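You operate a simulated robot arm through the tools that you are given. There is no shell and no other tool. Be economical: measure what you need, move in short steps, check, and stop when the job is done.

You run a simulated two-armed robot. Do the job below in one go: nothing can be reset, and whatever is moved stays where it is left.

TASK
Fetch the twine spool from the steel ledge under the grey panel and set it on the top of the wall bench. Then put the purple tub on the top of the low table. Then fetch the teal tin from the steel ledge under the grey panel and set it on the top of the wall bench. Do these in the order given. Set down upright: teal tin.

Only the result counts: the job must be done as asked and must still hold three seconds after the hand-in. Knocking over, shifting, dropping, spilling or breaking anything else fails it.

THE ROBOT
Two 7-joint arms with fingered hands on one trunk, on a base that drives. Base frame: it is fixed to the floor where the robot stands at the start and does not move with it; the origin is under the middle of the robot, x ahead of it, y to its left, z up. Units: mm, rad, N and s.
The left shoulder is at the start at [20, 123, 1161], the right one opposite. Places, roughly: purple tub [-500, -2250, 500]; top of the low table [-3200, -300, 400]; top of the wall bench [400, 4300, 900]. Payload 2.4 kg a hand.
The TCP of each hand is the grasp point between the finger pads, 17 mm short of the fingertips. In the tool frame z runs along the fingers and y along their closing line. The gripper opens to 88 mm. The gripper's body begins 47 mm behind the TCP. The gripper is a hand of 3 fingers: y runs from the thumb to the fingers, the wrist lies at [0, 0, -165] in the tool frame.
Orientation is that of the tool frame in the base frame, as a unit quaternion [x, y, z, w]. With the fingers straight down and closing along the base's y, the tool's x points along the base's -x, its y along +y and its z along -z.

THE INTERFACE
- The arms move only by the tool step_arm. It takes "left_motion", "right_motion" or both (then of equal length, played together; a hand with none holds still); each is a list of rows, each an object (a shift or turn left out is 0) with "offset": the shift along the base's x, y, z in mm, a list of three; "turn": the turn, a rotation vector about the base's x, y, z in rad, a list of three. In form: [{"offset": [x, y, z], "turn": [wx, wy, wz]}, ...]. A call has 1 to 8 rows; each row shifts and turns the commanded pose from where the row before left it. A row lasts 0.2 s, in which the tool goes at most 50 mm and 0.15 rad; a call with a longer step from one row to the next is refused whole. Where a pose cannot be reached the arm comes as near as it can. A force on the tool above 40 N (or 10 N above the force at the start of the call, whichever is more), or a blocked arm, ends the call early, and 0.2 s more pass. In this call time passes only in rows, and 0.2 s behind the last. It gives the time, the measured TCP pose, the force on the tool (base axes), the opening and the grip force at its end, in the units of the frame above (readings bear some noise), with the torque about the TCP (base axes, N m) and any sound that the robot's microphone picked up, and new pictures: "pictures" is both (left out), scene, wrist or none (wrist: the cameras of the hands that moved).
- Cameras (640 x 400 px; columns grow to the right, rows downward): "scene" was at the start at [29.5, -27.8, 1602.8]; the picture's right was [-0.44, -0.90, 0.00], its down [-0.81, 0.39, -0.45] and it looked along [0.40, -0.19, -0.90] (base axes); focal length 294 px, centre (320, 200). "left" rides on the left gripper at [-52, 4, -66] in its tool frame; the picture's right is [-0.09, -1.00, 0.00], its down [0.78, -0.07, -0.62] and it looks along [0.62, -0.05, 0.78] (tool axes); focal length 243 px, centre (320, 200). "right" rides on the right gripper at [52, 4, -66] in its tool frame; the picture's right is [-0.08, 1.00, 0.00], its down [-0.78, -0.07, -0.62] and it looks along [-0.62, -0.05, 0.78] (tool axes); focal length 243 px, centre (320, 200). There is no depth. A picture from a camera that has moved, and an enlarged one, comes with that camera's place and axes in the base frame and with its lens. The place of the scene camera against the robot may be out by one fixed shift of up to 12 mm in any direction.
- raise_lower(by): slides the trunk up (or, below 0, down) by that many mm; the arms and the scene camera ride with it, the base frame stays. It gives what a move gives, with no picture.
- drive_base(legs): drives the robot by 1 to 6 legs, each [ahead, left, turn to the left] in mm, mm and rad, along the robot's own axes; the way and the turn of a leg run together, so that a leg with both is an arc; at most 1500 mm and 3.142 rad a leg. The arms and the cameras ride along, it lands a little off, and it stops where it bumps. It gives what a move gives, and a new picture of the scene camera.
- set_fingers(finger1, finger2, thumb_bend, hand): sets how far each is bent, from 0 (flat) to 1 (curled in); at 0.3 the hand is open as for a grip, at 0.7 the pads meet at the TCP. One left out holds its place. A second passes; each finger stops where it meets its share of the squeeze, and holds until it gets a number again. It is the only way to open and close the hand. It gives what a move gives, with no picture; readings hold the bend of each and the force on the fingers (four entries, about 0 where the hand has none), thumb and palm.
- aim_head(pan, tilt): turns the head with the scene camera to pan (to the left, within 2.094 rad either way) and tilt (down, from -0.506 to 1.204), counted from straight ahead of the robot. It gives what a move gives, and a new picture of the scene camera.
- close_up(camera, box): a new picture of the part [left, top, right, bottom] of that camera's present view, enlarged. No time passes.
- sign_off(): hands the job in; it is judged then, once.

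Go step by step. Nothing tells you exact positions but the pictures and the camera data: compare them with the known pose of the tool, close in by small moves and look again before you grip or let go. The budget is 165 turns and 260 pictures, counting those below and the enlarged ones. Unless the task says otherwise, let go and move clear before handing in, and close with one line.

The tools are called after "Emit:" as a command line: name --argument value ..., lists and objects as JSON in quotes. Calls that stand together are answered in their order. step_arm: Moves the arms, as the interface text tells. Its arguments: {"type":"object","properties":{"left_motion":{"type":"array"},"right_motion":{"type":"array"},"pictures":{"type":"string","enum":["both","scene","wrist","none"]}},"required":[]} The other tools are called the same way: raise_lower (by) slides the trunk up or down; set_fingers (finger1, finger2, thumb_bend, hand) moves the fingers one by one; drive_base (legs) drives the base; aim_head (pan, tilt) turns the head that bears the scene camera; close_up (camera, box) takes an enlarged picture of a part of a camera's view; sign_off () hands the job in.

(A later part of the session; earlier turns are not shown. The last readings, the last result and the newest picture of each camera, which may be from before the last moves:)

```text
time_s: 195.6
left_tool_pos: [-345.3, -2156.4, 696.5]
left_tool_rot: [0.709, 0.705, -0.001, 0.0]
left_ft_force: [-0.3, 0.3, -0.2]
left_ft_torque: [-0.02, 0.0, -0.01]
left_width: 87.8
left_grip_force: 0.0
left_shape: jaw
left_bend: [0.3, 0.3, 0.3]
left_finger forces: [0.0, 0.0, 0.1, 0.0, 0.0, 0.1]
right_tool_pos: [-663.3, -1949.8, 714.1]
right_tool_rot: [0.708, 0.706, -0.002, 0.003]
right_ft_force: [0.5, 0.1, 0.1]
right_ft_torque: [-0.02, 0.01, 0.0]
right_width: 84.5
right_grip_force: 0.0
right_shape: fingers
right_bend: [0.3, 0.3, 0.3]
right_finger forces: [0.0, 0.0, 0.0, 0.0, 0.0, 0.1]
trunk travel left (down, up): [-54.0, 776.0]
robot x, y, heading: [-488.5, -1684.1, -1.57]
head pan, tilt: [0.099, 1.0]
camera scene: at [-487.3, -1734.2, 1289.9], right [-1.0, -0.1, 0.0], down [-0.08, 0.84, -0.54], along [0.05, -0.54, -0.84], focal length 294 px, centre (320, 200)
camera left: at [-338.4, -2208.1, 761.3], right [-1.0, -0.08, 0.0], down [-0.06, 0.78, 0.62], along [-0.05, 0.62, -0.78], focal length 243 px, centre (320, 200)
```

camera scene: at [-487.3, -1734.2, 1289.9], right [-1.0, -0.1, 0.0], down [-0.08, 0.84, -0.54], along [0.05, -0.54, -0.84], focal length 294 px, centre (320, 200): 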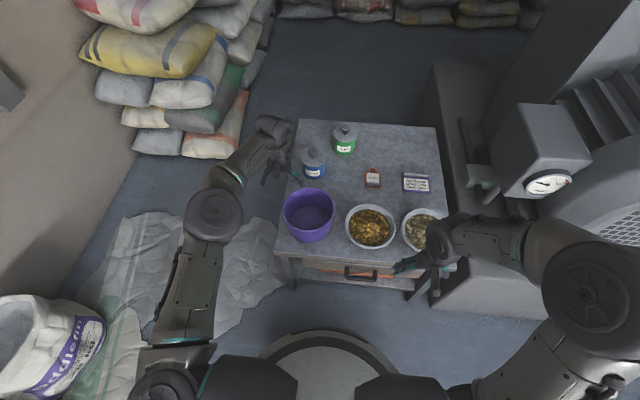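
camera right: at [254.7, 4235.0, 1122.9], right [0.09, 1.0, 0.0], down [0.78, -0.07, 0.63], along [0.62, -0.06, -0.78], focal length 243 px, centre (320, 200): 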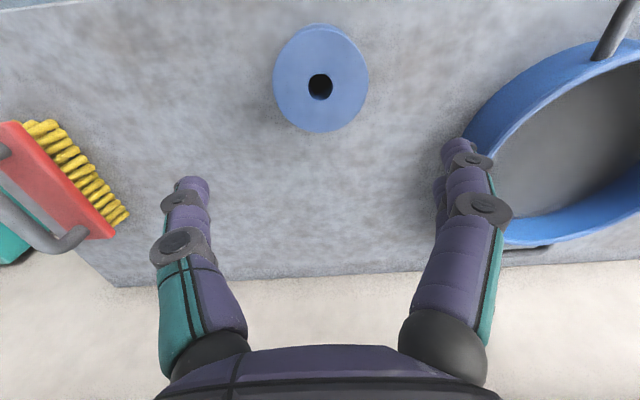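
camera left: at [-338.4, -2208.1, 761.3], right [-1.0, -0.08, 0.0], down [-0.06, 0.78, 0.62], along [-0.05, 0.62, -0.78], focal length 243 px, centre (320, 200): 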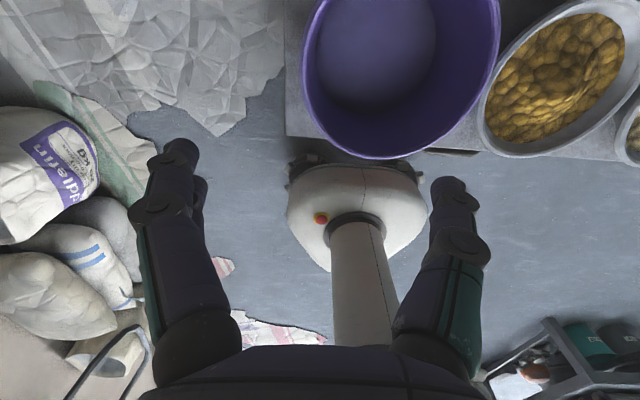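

Emit:
close_up --camera "scene" --box '[260, 150, 380, 225]'

Emit:
close_up --camera "left" --box '[240, 0, 560, 200]'

```text
5.33 times, centred on (320, 188) of scene
camera zoom: at [-487.3, -1734.2, 1289.9], right [-1.0, -0.1, 0.0], down [-0.08, 0.84, -0.54], along [0.05, -0.54, -0.84], focal length 1570 px, centre (320, 267)
```

zoom: 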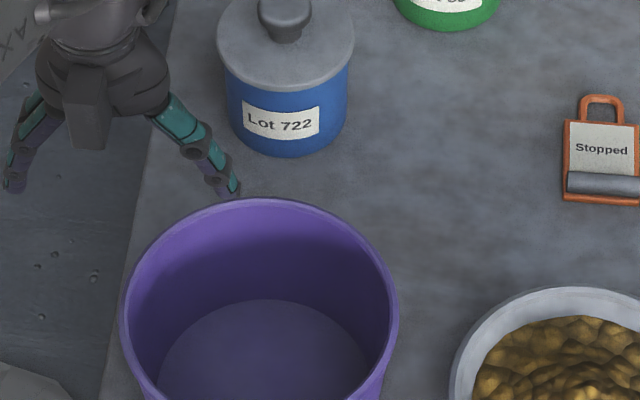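

```text
2.00 times, centred on (400, 100) of left
camera zoom: at [-338.4, -2208.1, 761.3], right [-1.0, -0.08, 0.0], down [-0.06, 0.78, 0.62], along [-0.05, 0.62, -0.78], focal length 485 px, centre (160, 400)
```

zoom: 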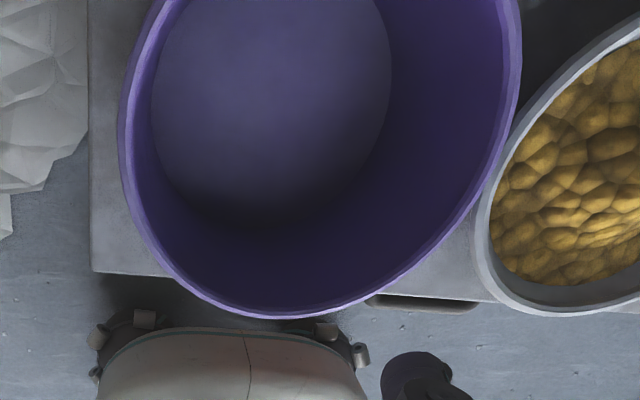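

I put the rim at z≈534, with its left wall near x≈-325 and y≈-2170. I'll go over that wall and descend part way, then check.

Emit:
step_arm --left_motion '[{"offset": [20, -12, 0]}, {"offset": [0, 0, -30]}, {"offset": [0, 0, -40]}, {"offset": [0, 0, -40]}]'

```text
time_s: 196.6
left_tool_pos: [-324.9, -2157.2, 586.1]
left_tool_rot: [0.707, 0.707, 0.001, 0.001]
left_ft_force: [0.3, -0.4, 1.3]
left_ft_torque: [-0.01, 0.02, -0.01]
left_width: 88.1
left_grip_force: 0.1
left_shape: jaw
left_bend: [0.3, 0.3, 0.3]
left_finger forces: [0.0, 0.1, 0.1, 0.0, 0.0, 0.1]
left hand out of reach, approached as far as the arm can: row 1, 4
right_tool_pos: [-661.8, -1950.0, 713.5]
right_tool_rot: [0.708, 0.706, -0.003, 0.003]
right_ft_force: [-0.6, -1.0, 0.7]
right_ft_torque: [-0.02, 0.0, 0.04]
right_width: 84.6
right_grip_force: 0.0
right_shape: fingers
right_bend: [0.3, 0.3, 0.3]
right_finger forces: [0.1, 0.0, 0.1, 0.1, 0.0, 0.0]
trunk travel left (down, up): [-54.0, 776.0]
robot x, y, heading: [-485.3, -1683.2, -1.571]
head pan, tilt: [0.099, 1.0]
camera scene: at [-487.4, -1734.2, 1289.9], right [-1.0, -0.1, 0.0], down [-0.08, 0.84, -0.54], along [0.05, -0.54, -0.84], focal length 294 px, centre (320, 200)
camera left: at [-318.5, -2208.5, 650.9], right [-1.0, -0.08, 0.0], down [-0.07, 0.78, 0.62], along [-0.05, 0.62, -0.78], focal length 243 px, centre (320, 200)
```

scene: 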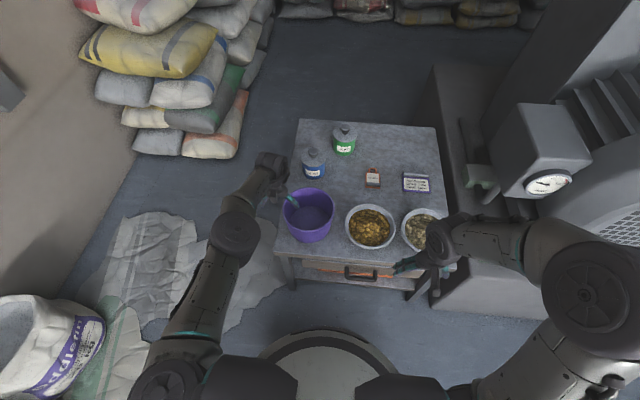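
left: 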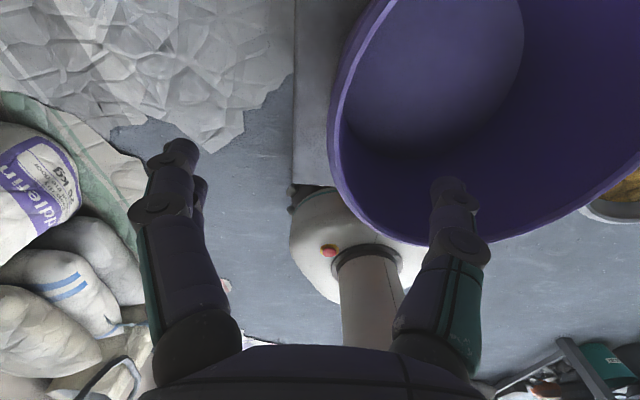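

The arm is near its reach limit, so I'll move the base 35 mm closer and keep the hand where it is over the rim.

Emit:
drive_base --legs '[[35, 0, 0]]'

Emit:
step_arm --left_motion '[{"offset": [0, 30, 0]}, {"offset": [0, 0, -12]}]' --pictures "wrist"

```text
time_s: 197.4
left_tool_pos: [-324.7, -2194.4, 586.5]
left_tool_rot: [0.707, 0.707, -0.001, -0.001]
left_ft_force: [-0.2, -1.1, 0.4]
left_ft_torque: [0.01, 0.0, -0.02]
left_width: 87.9
left_grip_force: 0.1
left_shape: jaw
left_bend: [0.3, 0.3, 0.3]
left_finger forces: [0.1, 0.0, 0.0, 0.1, 0.1, 0.0]
right_tool_pos: [-663.3, -1985.3, 713.5]
right_tool_rot: [0.708, 0.706, -0.003, 0.002]
right_ft_force: [-0.2, -0.5, -0.2]
right_ft_torque: [0.0, 0.0, 0.0]
right_width: 84.9
right_grip_force: 0.0
right_shape: fingers
right_bend: [0.3, 0.3, 0.3]
right_finger forces: [0.0, 0.0, 0.1, 0.0, 0.1, 0.1]
trunk travel left (down, up): [-54.0, 776.0]
robot x, y, heading: [-485.4, -1719.7, -1.574]
head pan, tilt: [0.099, 1.0]
camera scene: at [-487.2, -1769.4, 1289.9], right [-1.0, -0.1, 0.0], down [-0.08, 0.84, -0.54], along [0.05, -0.54, -0.84], focal length 294 px, centre (320, 200)
```

scene: 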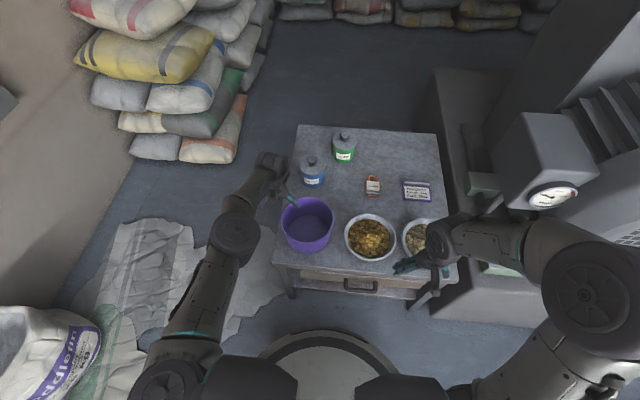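

```text
time_s: 198.0
left_tool_pos: [-325.6, -2164.0, 572.9]
left_tool_rot: [0.707, 0.707, 0.0, 0.0]
left_ft_force: [0.3, -0.2, 0.4]
left_ft_torque: [-0.03, -0.02, 0.01]
left_width: 88.2
left_grip_force: 0.0
left_shape: jaw
left_bend: [0.3, 0.3, 0.3]
left_finger forces: [0.1, 0.0, 0.0, 0.0, 0.0, 0.0]
right_tool_pos: [-663.6, -1983.8, 714.4]
right_tool_rot: [0.708, 0.707, -0.003, 0.003]
right_ft_force: [0.3, -0.8, 0.2]
right_ft_torque: [-0.01, 0.0, 0.0]
right_width: 84.6
right_grip_force: 0.0
right_shape: fingers
right_bend: [0.3, 0.3, 0.3]
right_finger forces: [0.1, 0.0, 0.0, 0.0, 0.1, 0.0]
trunk travel left (down, up): [-54.0, 776.0]
robot x, y, heading: [-488.0, -1717.0, -1.57]
head pan, tilt: [0.099, 1.0]
camera left: at [-319.1, -2214.7, 639.2], right [-1.0, -0.09, 0.0], down [-0.07, 0.78, 0.62], along [-0.05, 0.62, -0.78], focal length 243 px, centre (320, 200)
```

left: 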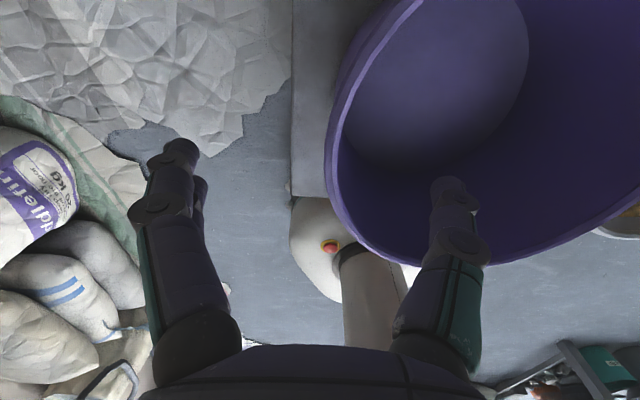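

The wall is between the thumb (inside) and fingers (outside). I'll descend and grip.

Emit:
step_arm --left_motion '[{"offset": [0, 0, -20]}, {"offset": [0, 0, -18]}, {"offset": [0, 0, -15]}]' --pictures "wrist"

```text
time_s: 198.8
left_tool_pos: [-324.4, -2162.1, 520.4]
left_tool_rot: [0.707, 0.707, 0.0, 0.0]
left_ft_force: [0.1, 0.4, -0.5]
left_ft_torque: [0.0, -0.02, 0.0]
left_width: 88.2
left_grip_force: 0.0
left_shape: jaw
left_bend: [0.3, 0.3, 0.3]
left_finger forces: [0.0, 0.0, 0.0, 0.0, 0.0, 0.1]
right_tool_pos: [-662.7, -1985.1, 714.4]
right_tool_rot: [0.708, 0.706, -0.002, 0.002]
right_ft_force: [0.0, -0.2, 0.5]
right_ft_torque: [0.0, 0.02, -0.01]
right_width: 84.7
right_grip_force: 0.2
right_shape: fingers
right_bend: [0.3, 0.3, 0.3]
right_finger forces: [0.0, 0.1, 0.0, 0.0, 0.1, 0.0]
trunk travel left (down, up): [-54.0, 776.0]
robot x, y, heading: [-485.0, -1717.0, -1.574]
head pan, tilt: [0.099, 1.0]
camera left: at [-318.4, -2213.4, 586.1], right [-1.0, -0.08, 0.0], down [-0.07, 0.78, 0.62], along [-0.05, 0.62, -0.78], focal length 243 px, centre (320, 200)
```

left: 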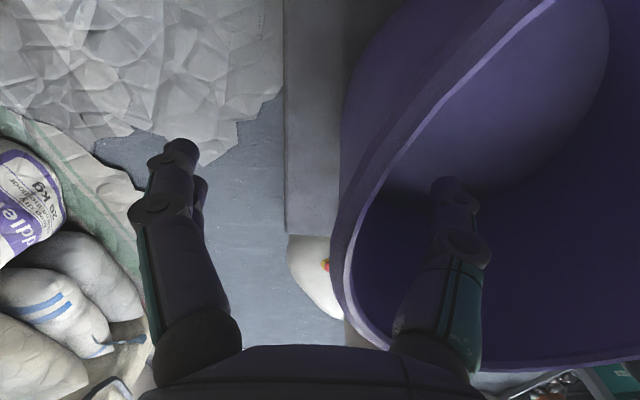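

Emit:
set_fingers --hand "left" --finger1 0.7 --finger2 0.7 --thumb_bend 0.7

Emit:
close_up --camera "left" --box '[0, 0, 640, 400]'

```text
time_s: 199.8
left_tool_pos: [-323.7, -2161.9, 521.1]
left_tool_rot: [0.707, 0.707, 0.001, 0.0]
left_ft_force: [0.9, 0.2, 1.3]
left_ft_torque: [0.01, 0.04, 0.0]
left_width: 0.6
left_grip_force: 0.3
left_shape: fingers
left_bend: [0.69, 0.69, 0.69]
left_finger forces: [0.4, 0.5, 0.1, 0.1, 0.5, 0.0]
right_tool_pos: [-663.0, -1984.4, 713.9]
right_tool_rot: [0.708, 0.707, -0.003, 0.003]
right_ft_force: [-0.2, -0.7, 0.4]
right_ft_torque: [0.03, 0.02, -0.01]
right_width: 84.8
right_grip_force: 0.0
right_shape: fingers
right_bend: [0.3, 0.3, 0.3]
right_finger forces: [0.1, 0.0, 0.1, 0.0, 0.0, 0.0]
trunk travel left (down, up): [-54.0, 776.0]
robot x, y, heading: [-484.8, -1717.1, -1.569]
head pan, tilt: [0.099, 1.0]
```

```text
1.00 times, centred on (320, 200) of left (not enlarged: the box is as wide or as high as the picture)
camera zoom: at [-318.5, -2213.4, 586.3], right [-1.0, -0.08, 0.0], down [-0.07, 0.78, 0.62], along [-0.05, 0.62, -0.78], focal length 243 px, centre (320, 200)
```

zoom: 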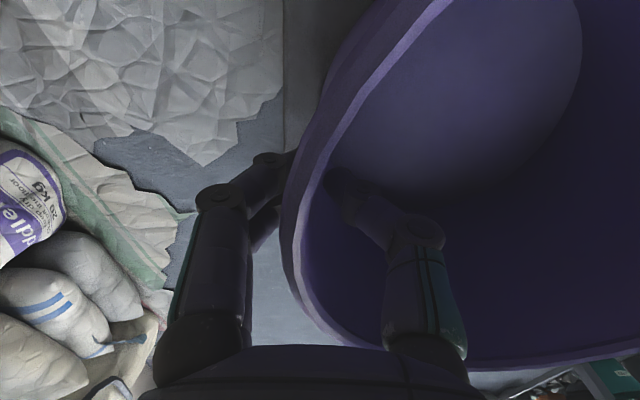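

The wall is thin, so I'll squeeze further.

Emit:
set_fingers --hand "left" --finger1 0.95 --finger2 0.95 --thumb_bend 0.95

Emit:
step_arm --left_motion '[{"offset": [0, 0, 10]}, {"offset": [0, 0, 15]}, {"offset": [0, 0, 20]}]' --pictures "both"

```text
time_s: 200.8
left_tool_pos: [-323.7, -2161.8, 520.4]
left_tool_rot: [0.707, 0.707, 0.0, -0.001]
left_ft_force: [0.1, -0.7, -1.1]
left_ft_torque: [0.02, 0.05, 0.0]
left_width: 0.0
left_grip_force: 23.5
left_shape: fingers
left_bend: [0.81, 0.81, 0.76]
left_finger forces: [11.4, 11.7, 0.0, 0.0, 23.3, 0.0]
right_tool_pos: [-663.2, -1984.1, 714.0]
right_tool_rot: [0.707, 0.707, -0.002, 0.001]
right_ft_force: [-0.1, -0.1, 0.2]
right_ft_torque: [0.0, -0.02, 0.0]
right_width: 84.8
right_grip_force: 0.1
right_shape: fingers
right_bend: [0.3, 0.3, 0.3]
right_finger forces: [0.1, 0.0, 0.0, 0.0, 0.1, 0.0]
trunk travel left (down, up): [-54.0, 776.0]
robot x, y, heading: [-486.3, -1717.4, -1.577]
head pan, tilt: [0.099, 1.0]
```

```text
time_s: 201.6
left_tool_pos: [-324.7, -2161.0, 565.5]
left_tool_rot: [0.708, 0.707, 0.0, 0.0]
left_ft_force: [0.1, -0.1, -1.7]
left_ft_torque: [0.0, -0.1, 0.0]
left_width: 0.0
left_grip_force: 22.3
left_shape: fingers
left_bend: [0.82, 0.82, 0.75]
left_finger forces: [11.0, 11.1, 0.0, 0.1, 22.6, 0.0]
right_tool_pos: [-661.9, -1984.5, 714.9]
right_tool_rot: [0.708, 0.706, -0.003, 0.003]
right_ft_force: [0.0, -0.6, 0.2]
right_ft_torque: [0.02, 0.01, 0.0]
right_width: 84.8
right_grip_force: 0.1
right_shape: fingers
right_bend: [0.3, 0.3, 0.3]
right_finger forces: [0.1, 0.1, 0.0, 0.1, 0.0, 0.1]
trunk travel left (down, up): [-54.0, 776.0]
robot x, y, heading: [-484.9, -1717.0, -1.572]
head pan, tilt: [0.099, 1.0]
camera scene: at [-487.2, -1769.6, 1289.9], right [-1.0, -0.1, 0.0], down [-0.08, 0.84, -0.54], along [0.05, -0.54, -0.84], focal length 294 px, centre (320, 200)
camera left: at [-319.0, -2213.1, 631.7], right [-1.0, -0.08, 0.0], down [-0.07, 0.78, 0.62], along [-0.05, 0.62, -0.78], focal length 243 px, centre (320, 200)
```

scene: 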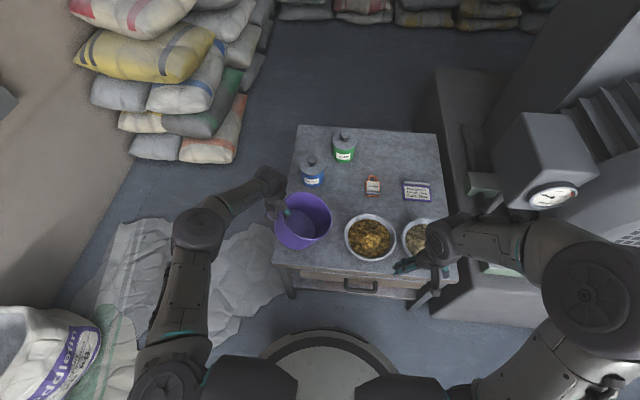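
left: 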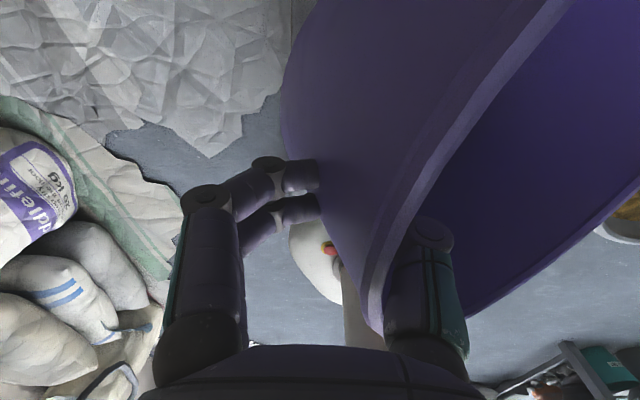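

The tub is lifted, with a slight sag. I'll raise the trunk and back away.

Emit:
raise_lower --by 350

Emit:
drive_base --legs '[[-430, 0, 0]]'

Emit:
close_up --camera "left" --box '[0, 0, 640, 400]'

```text
time_s: 205.0
left_tool_pos: [-323.9, -2162.3, 916.5]
left_tool_rot: [0.707, 0.708, 0.0, 0.0]
left_ft_force: [-0.3, -0.6, -1.9]
left_ft_torque: [0.01, -0.07, -0.01]
left_width: 0.0
left_grip_force: 22.4
left_shape: fingers
left_bend: [0.82, 0.82, 0.75]
left_finger forces: [10.9, 11.1, 0.0, 0.1, 22.6, 0.0]
right_tool_pos: [-663.2, -1985.0, 1064.4]
right_tool_rot: [0.708, 0.706, -0.003, 0.003]
right_ft_force: [-0.2, 0.2, 0.7]
right_ft_torque: [0.03, 0.04, 0.0]
right_width: 84.6
right_grip_force: 0.1
right_shape: fingers
right_bend: [0.3, 0.3, 0.3]
right_finger forces: [0.0, 0.1, 0.0, 0.0, 0.0, 0.1]
trunk travel left (down, up): [-404.0, 426.0]
robot x, y, heading: [-487.8, -1717.1, -1.576]
head pan, tilt: [0.099, 1.0]
```

```text
time_s: 207.6
left_tool_pos: [-323.7, -1737.4, 915.2]
left_tool_rot: [0.706, 0.708, 0.0, -0.001]
left_ft_force: [1.0, 0.0, -1.4]
left_ft_torque: [-0.03, -0.09, 0.0]
left_width: 0.0
left_grip_force: 22.2
left_shape: fingers
left_bend: [0.82, 0.82, 0.75]
left_finger forces: [10.8, 11.1, 0.0, 0.0, 22.6, 0.1]
right_tool_pos: [-662.0, -1560.4, 1063.6]
right_tool_rot: [0.707, 0.708, -0.002, 0.003]
right_ft_force: [-0.5, 0.7, 0.6]
right_ft_torque: [0.0, 0.02, -0.01]
right_width: 84.7
right_grip_force: 0.0
right_shape: fingers
right_bend: [0.3, 0.3, 0.3]
right_finger forces: [0.0, 0.1, 0.1, 0.0, 0.0, 0.0]
trunk travel left (down, up): [-404.0, 426.0]
robot x, y, heading: [-485.4, -1296.8, -1.575]
head pan, tilt: [0.099, 1.0]
camera scene: at [-487.0, -1344.8, 1640.0], right [-0.99, -0.1, 0.0], down [-0.08, 0.84, -0.54], along [0.05, -0.54, -0.84], focal length 294 px, centre (320, 200)
```

scene: 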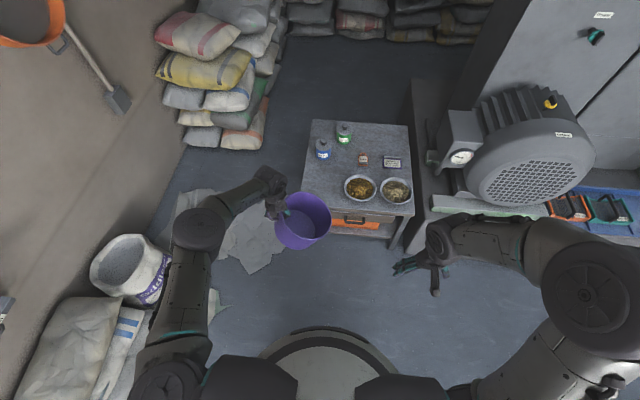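

```text
1.00 times, centred on (320, 200) of left (not enlarged: the box is as wide or as high as the picture)
camera zoom: at [-318.2, -1788.5, 981.8], right [-1.0, -0.09, 0.0], down [-0.07, 0.78, 0.62], along [-0.05, 0.62, -0.78], focal length 243 px, centre (320, 200)
```

zoom: 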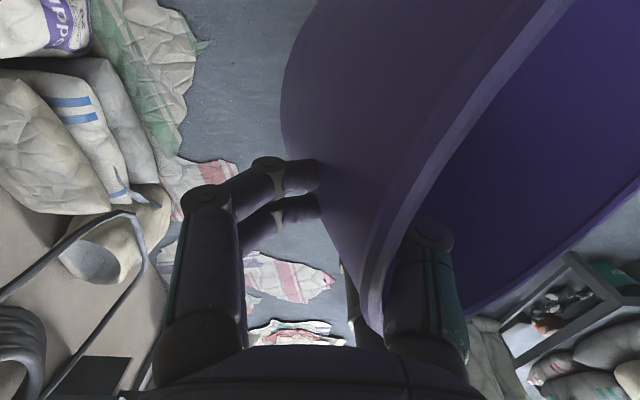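

The hold is stable. Next I'll turn to face +x and back west along the lane to the free west end of the low table.

Emit:
drive_base --legs '[[0, 0, 1.573], [-1490, 0, 0], [-1490, 0, 0], [-540, 20, 0], [0, 700, 0]]'

Emit:
aim_head --pan 0.0 --tilt 0.9

```text
time_s: 232.0
left_tool_pos: [-3546.1, -355.2, 915.3]
left_tool_rot: [0.003, 1.0, 0.0, -0.001]
left_ft_force: [-0.2, 0.3, -1.9]
left_ft_torque: [0.06, 0.01, 0.0]
left_width: 0.0
left_grip_force: 22.2
left_shape: fingers
left_bend: [0.82, 0.83, 0.75]
left_finger forces: [10.9, 11.1, 0.1, 0.0, 22.6, 0.1]
right_tool_pos: [-3725.1, -691.5, 1063.9]
right_tool_rot: [0.005, 1.0, -0.001, 0.004]
right_ft_force: [0.6, 0.2, 1.2]
right_ft_torque: [0.0, 0.04, -0.01]
right_width: 84.6
right_grip_force: 0.1
right_shape: fingers
right_bend: [0.3, 0.3, 0.3]
right_finger forces: [0.0, 0.0, 0.0, 0.1, 0.1, 0.0]
trunk travel left (down, up): [-404.0, 426.0]
robot x, y, heading: [-3988.6, -515.6, -0.007]
head pan, tilt: [0.099, 1.0]
camera scene: at [-3946.3, -508.1, 1639.9], right [0.09, -1.0, 0.0], down [-0.84, -0.08, -0.54], along [0.54, 0.05, -0.84], focal length 294 px, centre (320, 200)
```

scene: 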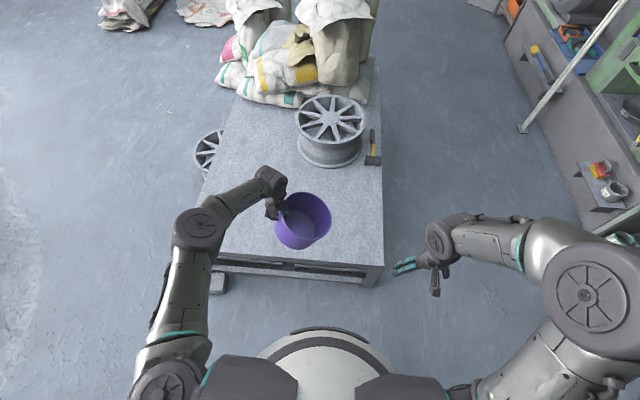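

```text
time_s: 232.7
left_tool_pos: [-3545.0, -356.0, 915.5]
left_tool_rot: [0.004, 1.0, 0.0, 0.0]
left_ft_force: [-0.8, -0.4, -1.1]
left_ft_torque: [0.11, 0.0, 0.0]
left_width: 0.2
left_grip_force: 21.7
left_shape: fingers
left_bend: [0.82, 0.83, 0.75]
left_finger forces: [10.9, 11.1, 0.0, 0.0, 22.6, 0.0]
right_tool_pos: [-3725.0, -692.5, 1064.6]
right_tool_rot: [0.004, 1.0, 0.0, 0.003]
right_ft_force: [0.6, -0.8, 0.4]
right_ft_torque: [0.01, -0.01, 0.01]
right_width: 84.5
right_grip_force: 0.1
right_shape: fingers
right_bend: [0.3, 0.3, 0.3]
right_finger forces: [0.0, 0.0, 0.0, 0.1, 0.1, 0.0]
trunk travel left (down, up): [-404.0, 426.0]
robot x, y, heading: [-3988.2, -516.9, -0.009]
head pan, tilt: [0.0, 0.901]
camera scene: at [-3940.2, -515.7, 1647.1], right [-0.01, -1.0, 0.0], down [-0.78, 0.01, -0.62], along [0.62, 0.0, -0.78], focal length 294 px, centre (320, 200)
```

scene: 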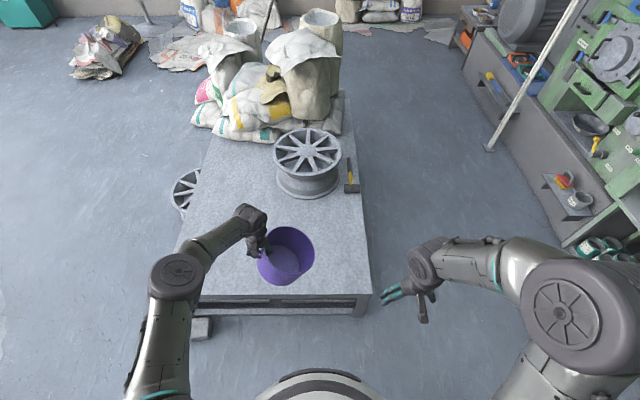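

The low table's west edge is at x≈-3465 and its end is free. I'll move forward 205 mm and look before lowering.

Emit:
drive_base --legs '[[205, 0, 0]]'

Emit:
raise_lower --by -320

Emit:
aim_head --pan 0.1 --tilt 1.0

Emit:
close_up --camera "left" --box '[0, 0, 640, 400]'

```text
time_s: 234.3
left_tool_pos: [-3334.8, -359.8, 915.4]
left_tool_rot: [0.005, 1.0, 0.0, -0.001]
left_ft_force: [0.8, -0.1, -0.7]
left_ft_torque: [0.08, 0.03, -0.02]
left_width: 0.1
left_grip_force: 22.3
left_shape: fingers
left_bend: [0.82, 0.83, 0.75]
left_finger forces: [10.9, 11.1, 0.0, 0.0, 22.8, 0.1]
right_tool_pos: [-3515.9, -695.7, 1064.8]
right_tool_rot: [0.006, 1.0, 0.0, 0.004]
right_ft_force: [0.5, 0.3, 0.3]
right_ft_torque: [0.01, -0.04, 0.04]
right_width: 84.7
right_grip_force: 0.0
right_shape: fingers
right_bend: [0.3, 0.3, 0.3]
right_finger forces: [0.1, 0.0, 0.0, 0.0, 0.1, 0.0]
trunk travel left (down, up): [-404.0, 426.0]
robot x, y, heading: [-3779.7, -516.6, -0.007]
head pan, tilt: [0.0, 0.901]
camera scene: at [-3729.7, -517.9, 1647.1], right [-0.01, -1.0, 0.0], down [-0.78, 0.01, -0.62], along [0.62, -0.01, -0.78], focal length 294 px, centre (320, 200)
```

scene: 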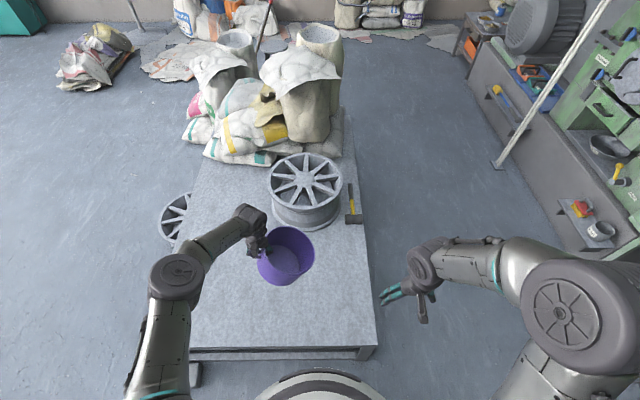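

```text
time_s: 237.5
left_tool_pos: [-3335.9, -358.3, 595.8]
left_tool_rot: [0.005, 1.0, 0.0, 0.0]
left_ft_force: [0.4, -0.5, -1.8]
left_ft_torque: [0.09, 0.03, 0.01]
left_width: 0.1
left_grip_force: 21.9
left_shape: fingers
left_bend: [0.82, 0.83, 0.75]
left_finger forces: [10.9, 11.1, 0.0, 0.0, 22.7, 0.0]
right_tool_pos: [-3516.8, -695.4, 743.7]
right_tool_rot: [0.006, 1.0, 0.0, 0.004]
right_ft_force: [-0.3, 0.3, -0.2]
right_ft_torque: [-0.01, -0.04, 0.01]
right_width: 84.7
right_grip_force: 0.0
right_shape: fingers
right_bend: [0.3, 0.3, 0.3]
right_finger forces: [0.1, 0.0, 0.0, 0.1, 0.0, 0.0]
trunk travel left (down, up): [-84.0, 746.0]
robot x, y, heading: [-3781.9, -512.6, -0.009]
head pan, tilt: [0.0, 0.901]
```

```text
time_s: 238.1
left_tool_pos: [-3335.9, -359.6, 594.8]
left_tool_rot: [0.006, 1.0, 0.0, 0.0]
left_ft_force: [-0.7, 0.1, -0.8]
left_ft_torque: [0.07, 0.01, 0.0]
left_width: 0.3
left_grip_force: 22.4
left_shape: fingers
left_bend: [0.82, 0.83, 0.75]
left_finger forces: [10.7, 11.1, 0.0, 0.1, 22.6, 0.0]
right_tool_pos: [-3517.3, -695.2, 744.4]
right_tool_rot: [0.006, 1.0, 0.0, 0.004]
right_ft_force: [0.0, 0.4, 1.0]
right_ft_torque: [-0.01, 0.02, 0.03]
right_width: 84.7
right_grip_force: 0.0
right_shape: fingers
right_bend: [0.3, 0.3, 0.3]
right_finger forces: [0.1, 0.0, 0.0, 0.0, 0.0, 0.0]
trunk travel left (down, up): [-84.0, 746.0]
robot x, y, heading: [-3778.7, -518.6, -0.011]
head pan, tilt: [0.099, 1.0]
camera scene: at [-3737.4, -510.9, 1320.0], right [0.09, -1.0, 0.0], down [-0.84, -0.07, -0.54], along [0.54, 0.05, -0.84], focal length 294 px, centre (320, 200)
```

scene: 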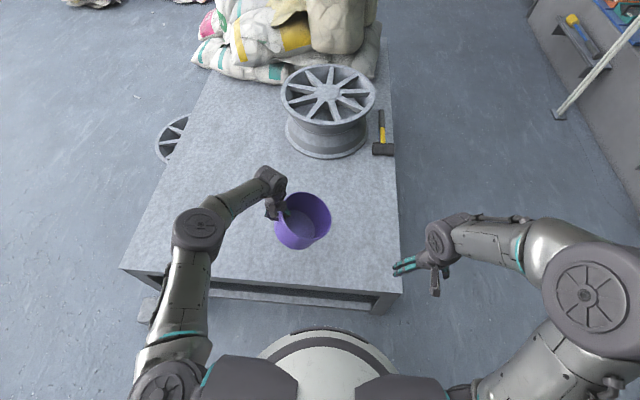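

```text
1.00 times, centred on (320, 200) of left (not enlarged: the box is as wide or as high as the picture)
camera zoom: at [-3282.3, -354.9, 661.5], right [0.07, -1.0, 0.0], down [-0.78, -0.06, 0.62], along [-0.62, -0.05, -0.78], focal length 243 px, centre (320, 200)
```

zoom: 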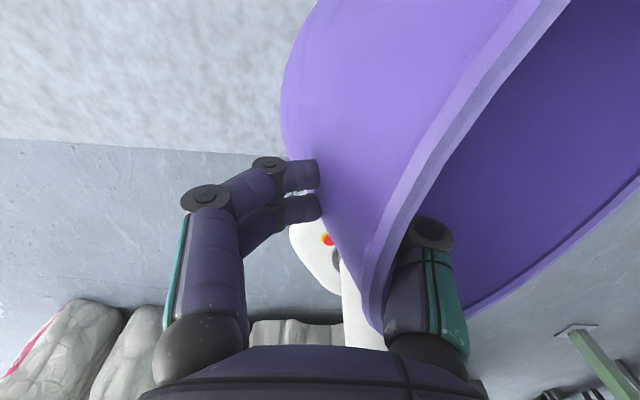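

Emit:
close_up --camera "scene" --box '[240, 160, 360, 260]'

Emit:
raise_lower --by -70

```text
4.00 times, centred on (300, 210) of scene
camera zoom: at [-3737.4, -510.9, 1320.0], right [0.09, -1.0, 0.0], down [-0.84, -0.07, -0.54], along [0.54, 0.05, -0.84], focal length 1178 px, centre (400, 160)
```

zoom: 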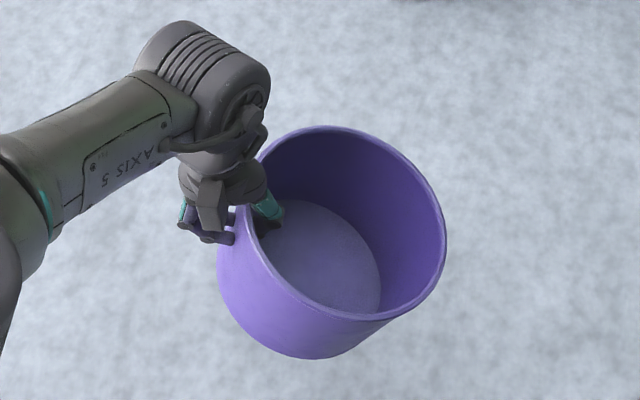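

```text
time_s: 239.2
left_tool_pos: [-3336.5, -359.7, 526.5]
left_tool_rot: [0.005, 1.0, 0.0, 0.001]
left_ft_force: [0.5, -0.5, -1.5]
left_ft_torque: [0.09, -0.01, 0.0]
left_width: 0.0
left_grip_force: 22.7
left_shape: fingers
left_bend: [0.82, 0.83, 0.75]
left_finger forces: [10.8, 11.2, 0.1, 0.0, 22.7, 0.0]
right_tool_pos: [-3517.0, -695.7, 674.0]
right_tool_rot: [0.006, 1.0, 0.001, 0.004]
right_ft_force: [0.1, -0.2, 0.2]
right_ft_torque: [-0.03, 0.0, -0.01]
right_width: 84.7
right_grip_force: 0.1
right_shape: fingers
right_bend: [0.3, 0.3, 0.3]
right_finger forces: [0.0, 0.0, 0.1, 0.1, 0.1, 0.1]
trunk travel left (down, up): [-14.0, 816.0]
robot x, y, heading: [-3782.2, -515.7, -0.009]
head pan, tilt: [0.099, 1.0]
```

The tub hangs rolled about 24° to the right. I'll roll the wrist to level it before setting it down.

Emit:
step_arm --left_motion '[{"turn": [-0.13, 0, 0]}, {"turn": [-0.13, 0, 0]}, {"turn": [-0.13, 0, 0]}]' --pictures "scene"

Emit:
close_up --camera "scene" --box '[220, 130, 380, 260]'

```text
time_s: 240.0
left_tool_pos: [-3336.0, -358.5, 526.6]
left_tool_rot: [0.005, 0.981, -0.195, 0.001]
left_ft_force: [-0.4, -0.4, -2.5]
left_ft_torque: [0.13, 0.01, -0.01]
left_width: 0.0
left_grip_force: 22.9
left_shape: fingers
left_bend: [0.83, 0.83, 0.74]
left_finger forces: [11.6, 11.2, 0.0, 0.0, 23.0, 0.0]
right_tool_pos: [-3516.9, -695.9, 674.1]
right_tool_rot: [0.006, 1.0, 0.0, 0.004]
right_ft_force: [0.4, -0.8, -0.4]
right_ft_torque: [-0.02, 0.03, 0.02]
right_width: 84.7
right_grip_force: 0.0
right_shape: fingers
right_bend: [0.3, 0.3, 0.3]
right_finger forces: [0.0, 0.0, 0.0, 0.0, 0.0, 0.0]
trunk travel left (down, up): [-14.0, 816.0]
robot x, y, heading: [-3783.4, -519.3, -0.014]
head pan, tilt: [0.099, 1.0]
camera scene: at [-3737.5, -510.9, 1249.9], right [0.09, -1.0, 0.0], down [-0.84, -0.07, -0.54], along [0.54, 0.05, -0.84], focal length 294 px, centre (320, 200)
```

scene: 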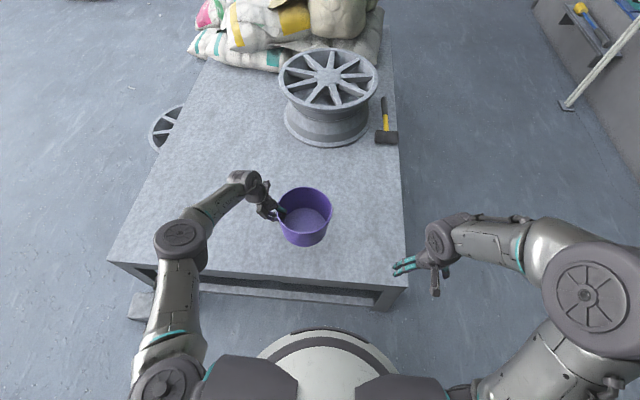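

```text
3.08 times, centred on (300, 195) of scene
camera zoom: at [-3737.5, -510.9, 1249.9], right [0.09, -1.0, 0.0], down [-0.84, -0.07, -0.54], along [0.54, 0.05, -0.84], focal length 906 px, centre (382, 215)
```

zoom: 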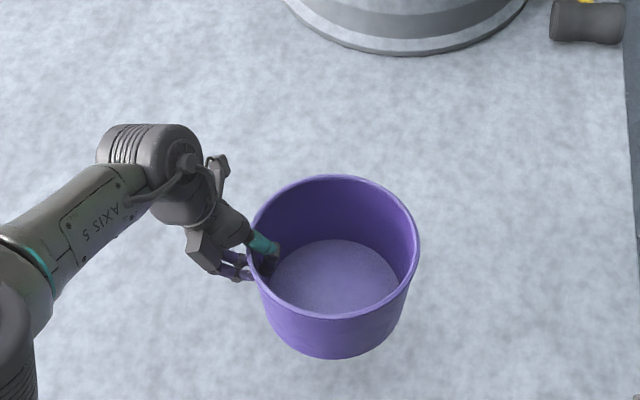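

It's level now, so I'll lower it until contact.

Emit:
step_arm --left_motion '[{"offset": [0, 0, -12]}, {"offset": [0, 0, -12]}, {"offset": [0, 0, -8]}, {"offset": [0, 0, -6]}, {"offset": [0, 0, -6]}, {"offset": [0, 0, -6]}, {"offset": [0, 0, -6]}, {"offset": [0, 0, -6]}]' --pictures "both"

```text
time_s: 241.8
left_tool_pos: [-3336.5, -360.3, 463.9]
left_tool_rot: [0.005, 0.981, -0.194, 0.002]
left_ft_force: [-0.5, -0.1, -1.4]
left_ft_torque: [0.13, 0.0, -0.01]
left_width: 0.0
left_grip_force: 23.5
left_shape: fingers
left_bend: [0.83, 0.83, 0.74]
left_finger forces: [11.5, 11.3, 0.0, 0.1, 23.0, 0.1]
right_tool_pos: [-3517.6, -694.7, 674.1]
right_tool_rot: [0.006, 1.0, 0.0, 0.004]
right_ft_force: [0.0, 0.3, -0.1]
right_ft_torque: [0.0, -0.02, 0.02]
right_width: 84.6
right_grip_force: 0.2
right_shape: fingers
right_bend: [0.3, 0.3, 0.3]
right_finger forces: [0.1, 0.1, 0.1, 0.0, 0.1, 0.1]
trunk travel left (down, up): [-14.0, 816.0]
robot x, y, heading: [-3781.0, -517.1, -0.009]
head pan, tilt: [0.099, 1.0]
camera scene: at [-3737.5, -510.9, 1249.9], right [0.09, -1.0, 0.0], down [-0.84, -0.07, -0.54], along [0.54, 0.05, -0.84], focal length 294 px, centre (320, 200)
camera left: at [-3282.5, -330.2, 522.4], right [0.07, -0.92, 0.38], down [-0.78, 0.18, 0.6], along [-0.62, -0.34, -0.71], focal length 243 px, centre (320, 200)
```

scene: 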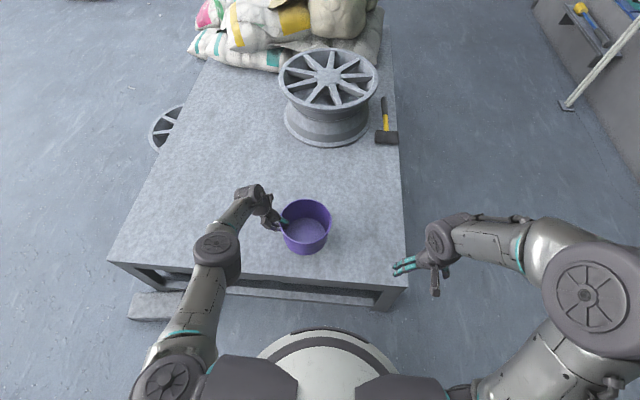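
left: 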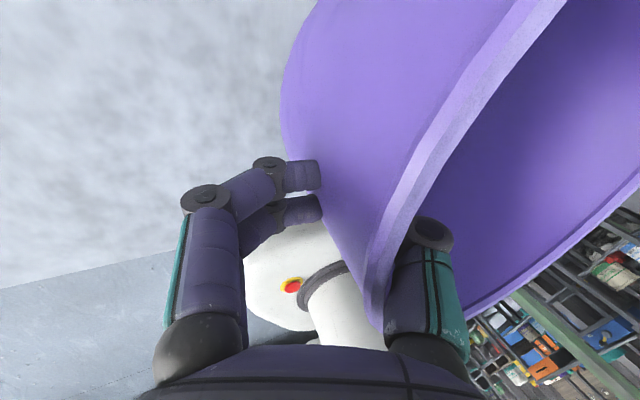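

Emit:
step_arm --left_motion '[{"offset": [0, 0, -5]}, {"offset": [0, 0, -5]}, {"offset": [0, 0, -5]}, {"offset": [0, 0, -5]}, {"offset": [0, 0, -5]}, {"offset": [0, 0, -5]}, {"offset": [0, 0, -5]}, {"offset": [0, 0, -5]}]' --pictures "scene"

```text
time_s: 243.6
left_tool_pos: [-3347.5, -362.0, 437.1]
left_tool_rot: [0.005, 0.981, -0.194, 0.001]
left_ft_force: [-0.3, 0.0, -1.4]
left_ft_torque: [0.14, -0.01, 0.0]
left_width: 0.1
left_grip_force: 22.8
left_shape: fingers
left_bend: [0.83, 0.83, 0.74]
left_finger forces: [11.6, 11.2, 0.0, 0.0, 23.0, 0.0]
left hand out of reach, approached as far as the arm can: row 2, 4, 6, 8
right_tool_pos: [-3517.1, -695.1, 674.8]
right_tool_rot: [0.006, 1.0, 0.0, 0.003]
right_ft_force: [0.3, 0.3, 0.4]
right_ft_torque: [0.0, -0.03, -0.04]
right_width: 84.8
right_grip_force: 0.1
right_shape: fingers
right_bend: [0.3, 0.3, 0.3]
right_finger forces: [0.0, 0.0, 0.0, 0.0, 0.0, 0.0]
trunk travel left (down, up): [-14.0, 816.0]
robot x, y, heading: [-3783.4, -520.1, -0.01]
head pan, tilt: [0.099, 1.0]
camera scene: at [-3737.5, -510.9, 1249.9], right [0.09, -1.0, 0.0], down [-0.84, -0.07, -0.54], along [0.54, 0.05, -0.84], focal length 294 px, centre (320, 200)
```

scene: 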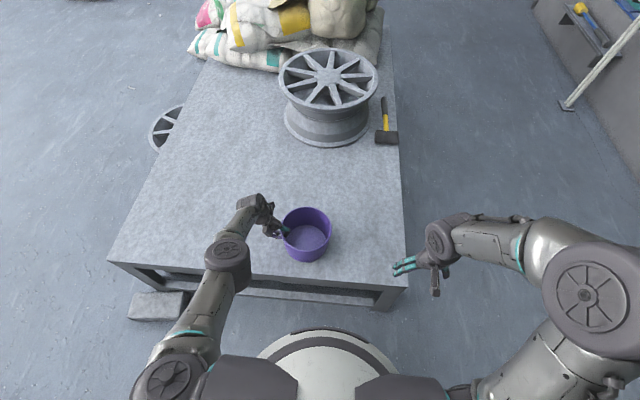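

The tub needs to go about 40 mm lower (table top is near z≈320), and the arm is at its limit. The base ring still has room in front of the table, so I'll lift slightly and drive 60 mm closer.

Emit:
step_arm --left_motion '[{"offset": [0, 0, 20]}, {"offset": [-15, 0, 10]}]' --pictures "none"

Emit:
drive_base --legs '[[60, 0, 0]]'

```text
time_s: 244.2
left_tool_pos: [-3363.9, -361.9, 466.6]
left_tool_rot: [0.005, 0.981, -0.194, 0.001]
left_ft_force: [-0.4, 0.0, -0.5]
left_ft_torque: [0.11, 0.0, 0.01]
left_width: 0.3
left_grip_force: 22.7
left_shape: fingers
left_bend: [0.83, 0.83, 0.74]
left_finger forces: [11.5, 11.3, 0.0, 0.1, 23.1, 0.0]
right_tool_pos: [-3515.7, -694.7, 674.3]
right_tool_rot: [0.007, 1.0, 0.0, 0.004]
right_ft_force: [-0.5, 0.5, 0.0]
right_ft_torque: [0.02, -0.01, 0.0]
right_width: 84.7
right_grip_force: 0.1
right_shape: fingers
right_bend: [0.3, 0.3, 0.3]
right_finger forces: [0.1, 0.0, 0.0, 0.0, 0.0, 0.1]
trunk travel left (down, up): [-14.0, 816.0]
robot x, y, heading: [-3780.0, -518.0, -0.014]
head pan, tilt: [0.099, 1.0]
```

```text
time_s: 245.2
left_tool_pos: [-3302.1, -361.6, 466.5]
left_tool_rot: [0.005, 0.981, -0.194, 0.002]
left_ft_force: [-0.4, -0.6, -1.3]
left_ft_torque: [0.13, -0.02, 0.01]
left_width: 0.0
left_grip_force: 23.2
left_shape: fingers
left_bend: [0.83, 0.83, 0.74]
left_finger forces: [11.5, 11.3, 0.0, 0.0, 23.2, 0.1]
right_tool_pos: [-3455.5, -695.4, 673.7]
right_tool_rot: [0.006, 1.0, -0.001, 0.004]
right_ft_force: [0.6, -0.7, -0.1]
right_ft_torque: [0.01, -0.03, -0.01]
right_width: 84.7
right_grip_force: 0.1
right_shape: fingers
right_bend: [0.3, 0.3, 0.3]
right_finger forces: [0.0, 0.0, 0.0, 0.0, 0.0, 0.0]
trunk travel left (down, up): [-14.0, 816.0]
robot x, y, heading: [-3717.3, -519.4, -0.016]
head pan, tilt: [0.099, 1.0]
camera scene: at [-3676.4, -511.5, 1249.9], right [0.09, -1.0, 0.0], down [-0.84, -0.07, -0.54], along [0.54, 0.05, -0.84], focal length 294 px, centre (320, 200)
```

scene: 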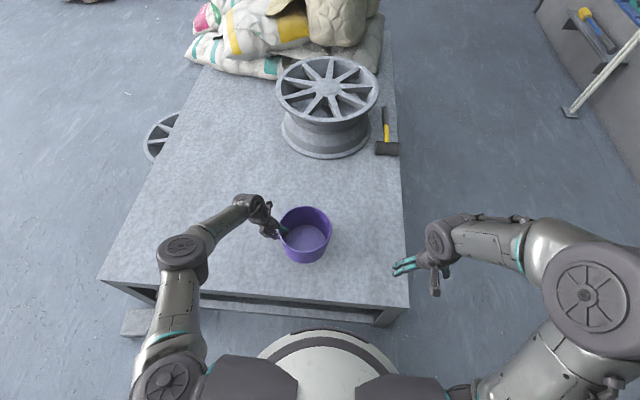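

Good, there was no bump. I'll bring the hand slightly in and lower to contact.

Emit:
step_arm --left_motion '[{"offset": [-5, 0, -12]}, {"offset": [-5, 0, -10]}, {"offset": [-5, 0, -8]}, {"offset": [0, 0, -6]}, {"offset": [0, 0, -6]}, {"offset": [0, 0, -5]}, {"offset": [0, 0, -5]}, {"offset": [0, 0, -5]}]' --pictures "scene"

```text
time_s: 246.8
left_tool_pos: [-3315.5, -360.7, 418.0]
left_tool_rot: [0.003, 0.981, -0.196, 0.006]
left_ft_force: [-6.4, 4.3, 26.1]
left_ft_torque: [0.06, 0.04, -0.01]
left_width: 0.0
left_grip_force: 31.4
left_shape: fingers
left_bend: [0.87, 0.87, 0.77]
left_finger forces: [14.6, 14.5, 0.1, 0.1, 34.0, 0.0]
right_tool_pos: [-3456.6, -695.6, 675.1]
right_tool_rot: [0.005, 1.0, 0.0, 0.004]
right_ft_force: [0.4, -0.1, 0.2]
right_ft_torque: [-0.03, 0.01, -0.02]
right_width: 84.5
right_grip_force: 0.1
right_shape: fingers
right_bend: [0.3, 0.3, 0.3]
right_finger forces: [0.0, 0.0, 0.1, 0.0, 0.0, 0.0]
trunk travel left (down, up): [-14.0, 816.0]
robot x, y, heading: [-3718.5, -522.0, -0.007]
head pan, tilt: [0.099, 1.0]
stopped in row 8 (left hand): the force on the tool passed its limit at 43 N (the readings are from after the stop); the commanded pose is now the measured one
camera scene: at [-3678.6, -511.8, 1250.2], right [0.09, -1.0, 0.0], down [-0.84, -0.08, -0.54], along [0.54, 0.05, -0.84], focal length 294 px, centre (320, 200)
```

scene: 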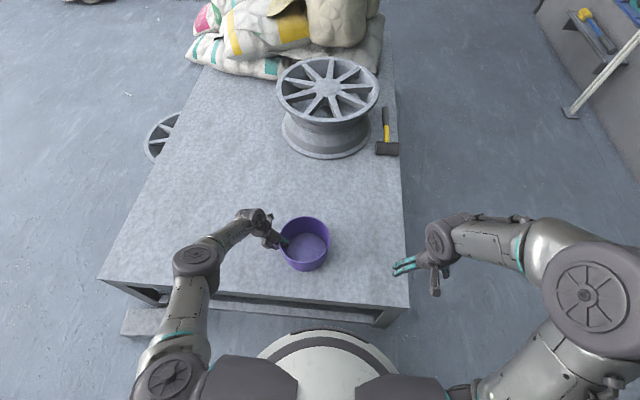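

Contact at z 418: the tub is on the table. I'll ease off, open the hand, and withdraw along the tool axis.

Emit:
step_arm --left_motion '[{"offset": [0, 0, 3]}]' --pictures "none"

Emit:
set_fingers --hand "left" --finger1 0.3 --finger2 0.3 --thumb_bend 0.4

Emit:
close_up --camera "left" --box '[0, 0, 640, 400]'

Emit:
close_up --camera "scene" --box '[220, 170, 380, 300]'

```text
time_s: 247.2
left_tool_pos: [-3315.3, -361.0, 419.9]
left_tool_rot: [0.004, 0.981, -0.195, 0.005]
left_ft_force: [1.1, 1.3, 10.2]
left_ft_torque: [0.02, -0.01, 0.05]
left_width: 0.0
left_grip_force: 25.2
left_shape: fingers
left_bend: [0.87, 0.87, 0.77]
left_finger forces: [12.4, 12.3, 0.0, 0.0, 26.0, 0.1]
right_tool_pos: [-3455.4, -696.0, 673.5]
right_tool_rot: [0.005, 1.0, 0.0, 0.005]
right_ft_force: [0.2, 0.0, 0.4]
right_ft_torque: [-0.01, 0.0, -0.01]
right_width: 84.5
right_grip_force: 0.1
right_shape: fingers
right_bend: [0.3, 0.3, 0.3]
right_finger forces: [0.0, 0.1, 0.0, 0.0, 0.1, 0.0]
trunk travel left (down, up): [-14.0, 816.0]
robot x, y, heading: [-3720.4, -515.2, -0.011]
head pan, tilt: [0.099, 1.0]
```

```text
time_s: 248.2
left_tool_pos: [-3315.8, -360.7, 419.3]
left_tool_rot: [0.003, 0.981, -0.195, 0.005]
left_ft_force: [-1.0, -0.4, 0.4]
left_ft_torque: [0.0, 0.01, 0.01]
left_width: 73.6
left_grip_force: 0.4
left_shape: fingers
left_bend: [0.3, 0.3, 0.4]
left_finger forces: [0.0, 0.0, 0.0, 0.1, 0.7, 0.0]
right_tool_pos: [-3455.3, -695.2, 674.4]
right_tool_rot: [0.005, 1.0, 0.0, 0.004]
right_ft_force: [0.7, 0.1, -0.4]
right_ft_torque: [-0.03, -0.03, 0.01]
right_width: 84.7
right_grip_force: 0.1
right_shape: fingers
right_bend: [0.3, 0.3, 0.3]
right_finger forces: [0.1, 0.0, 0.0, 0.0, 0.1, 0.0]
trunk travel left (down, up): [-14.0, 816.0]
robot x, y, heading: [-3720.9, -520.1, -0.012]
head pan, tilt: [0.099, 1.0]
```

```text
1.00 times, centred on (320, 200) of left (not enlarged: the box is as wide or as high as the picture)
camera zoom: at [-3262.0, -330.8, 478.2], right [0.08, -0.92, 0.38], down [-0.79, 0.18, 0.59], along [-0.61, -0.34, -0.71], focal length 243 px, centre (320, 200)
```

zoom: 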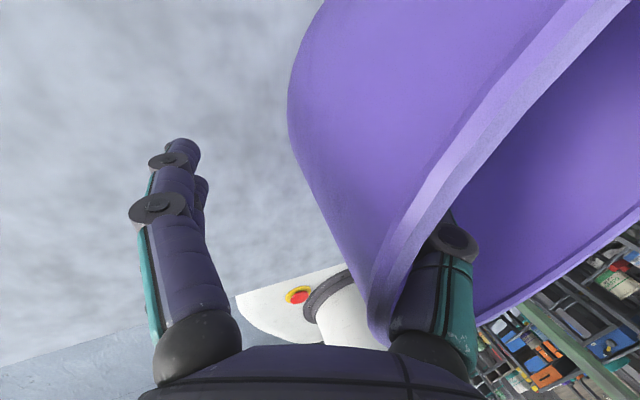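

```text
3.08 times, centred on (300, 235) of scene
camera zoom: at [-3676.4, -511.5, 1249.9], right [0.09, -1.0, 0.0], down [-0.84, -0.08, -0.54], along [0.54, 0.05, -0.84], focal length 906 px, centre (382, 92)
```

zoom: 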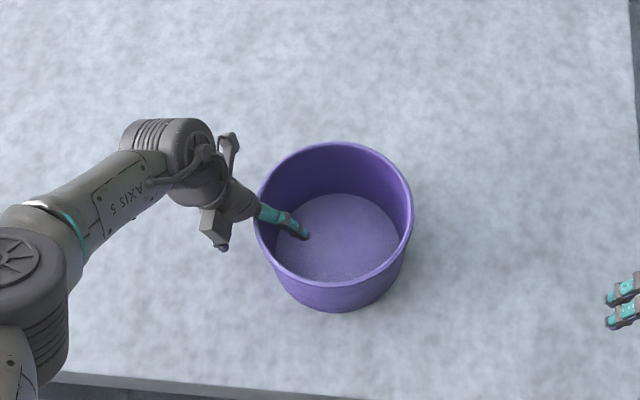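

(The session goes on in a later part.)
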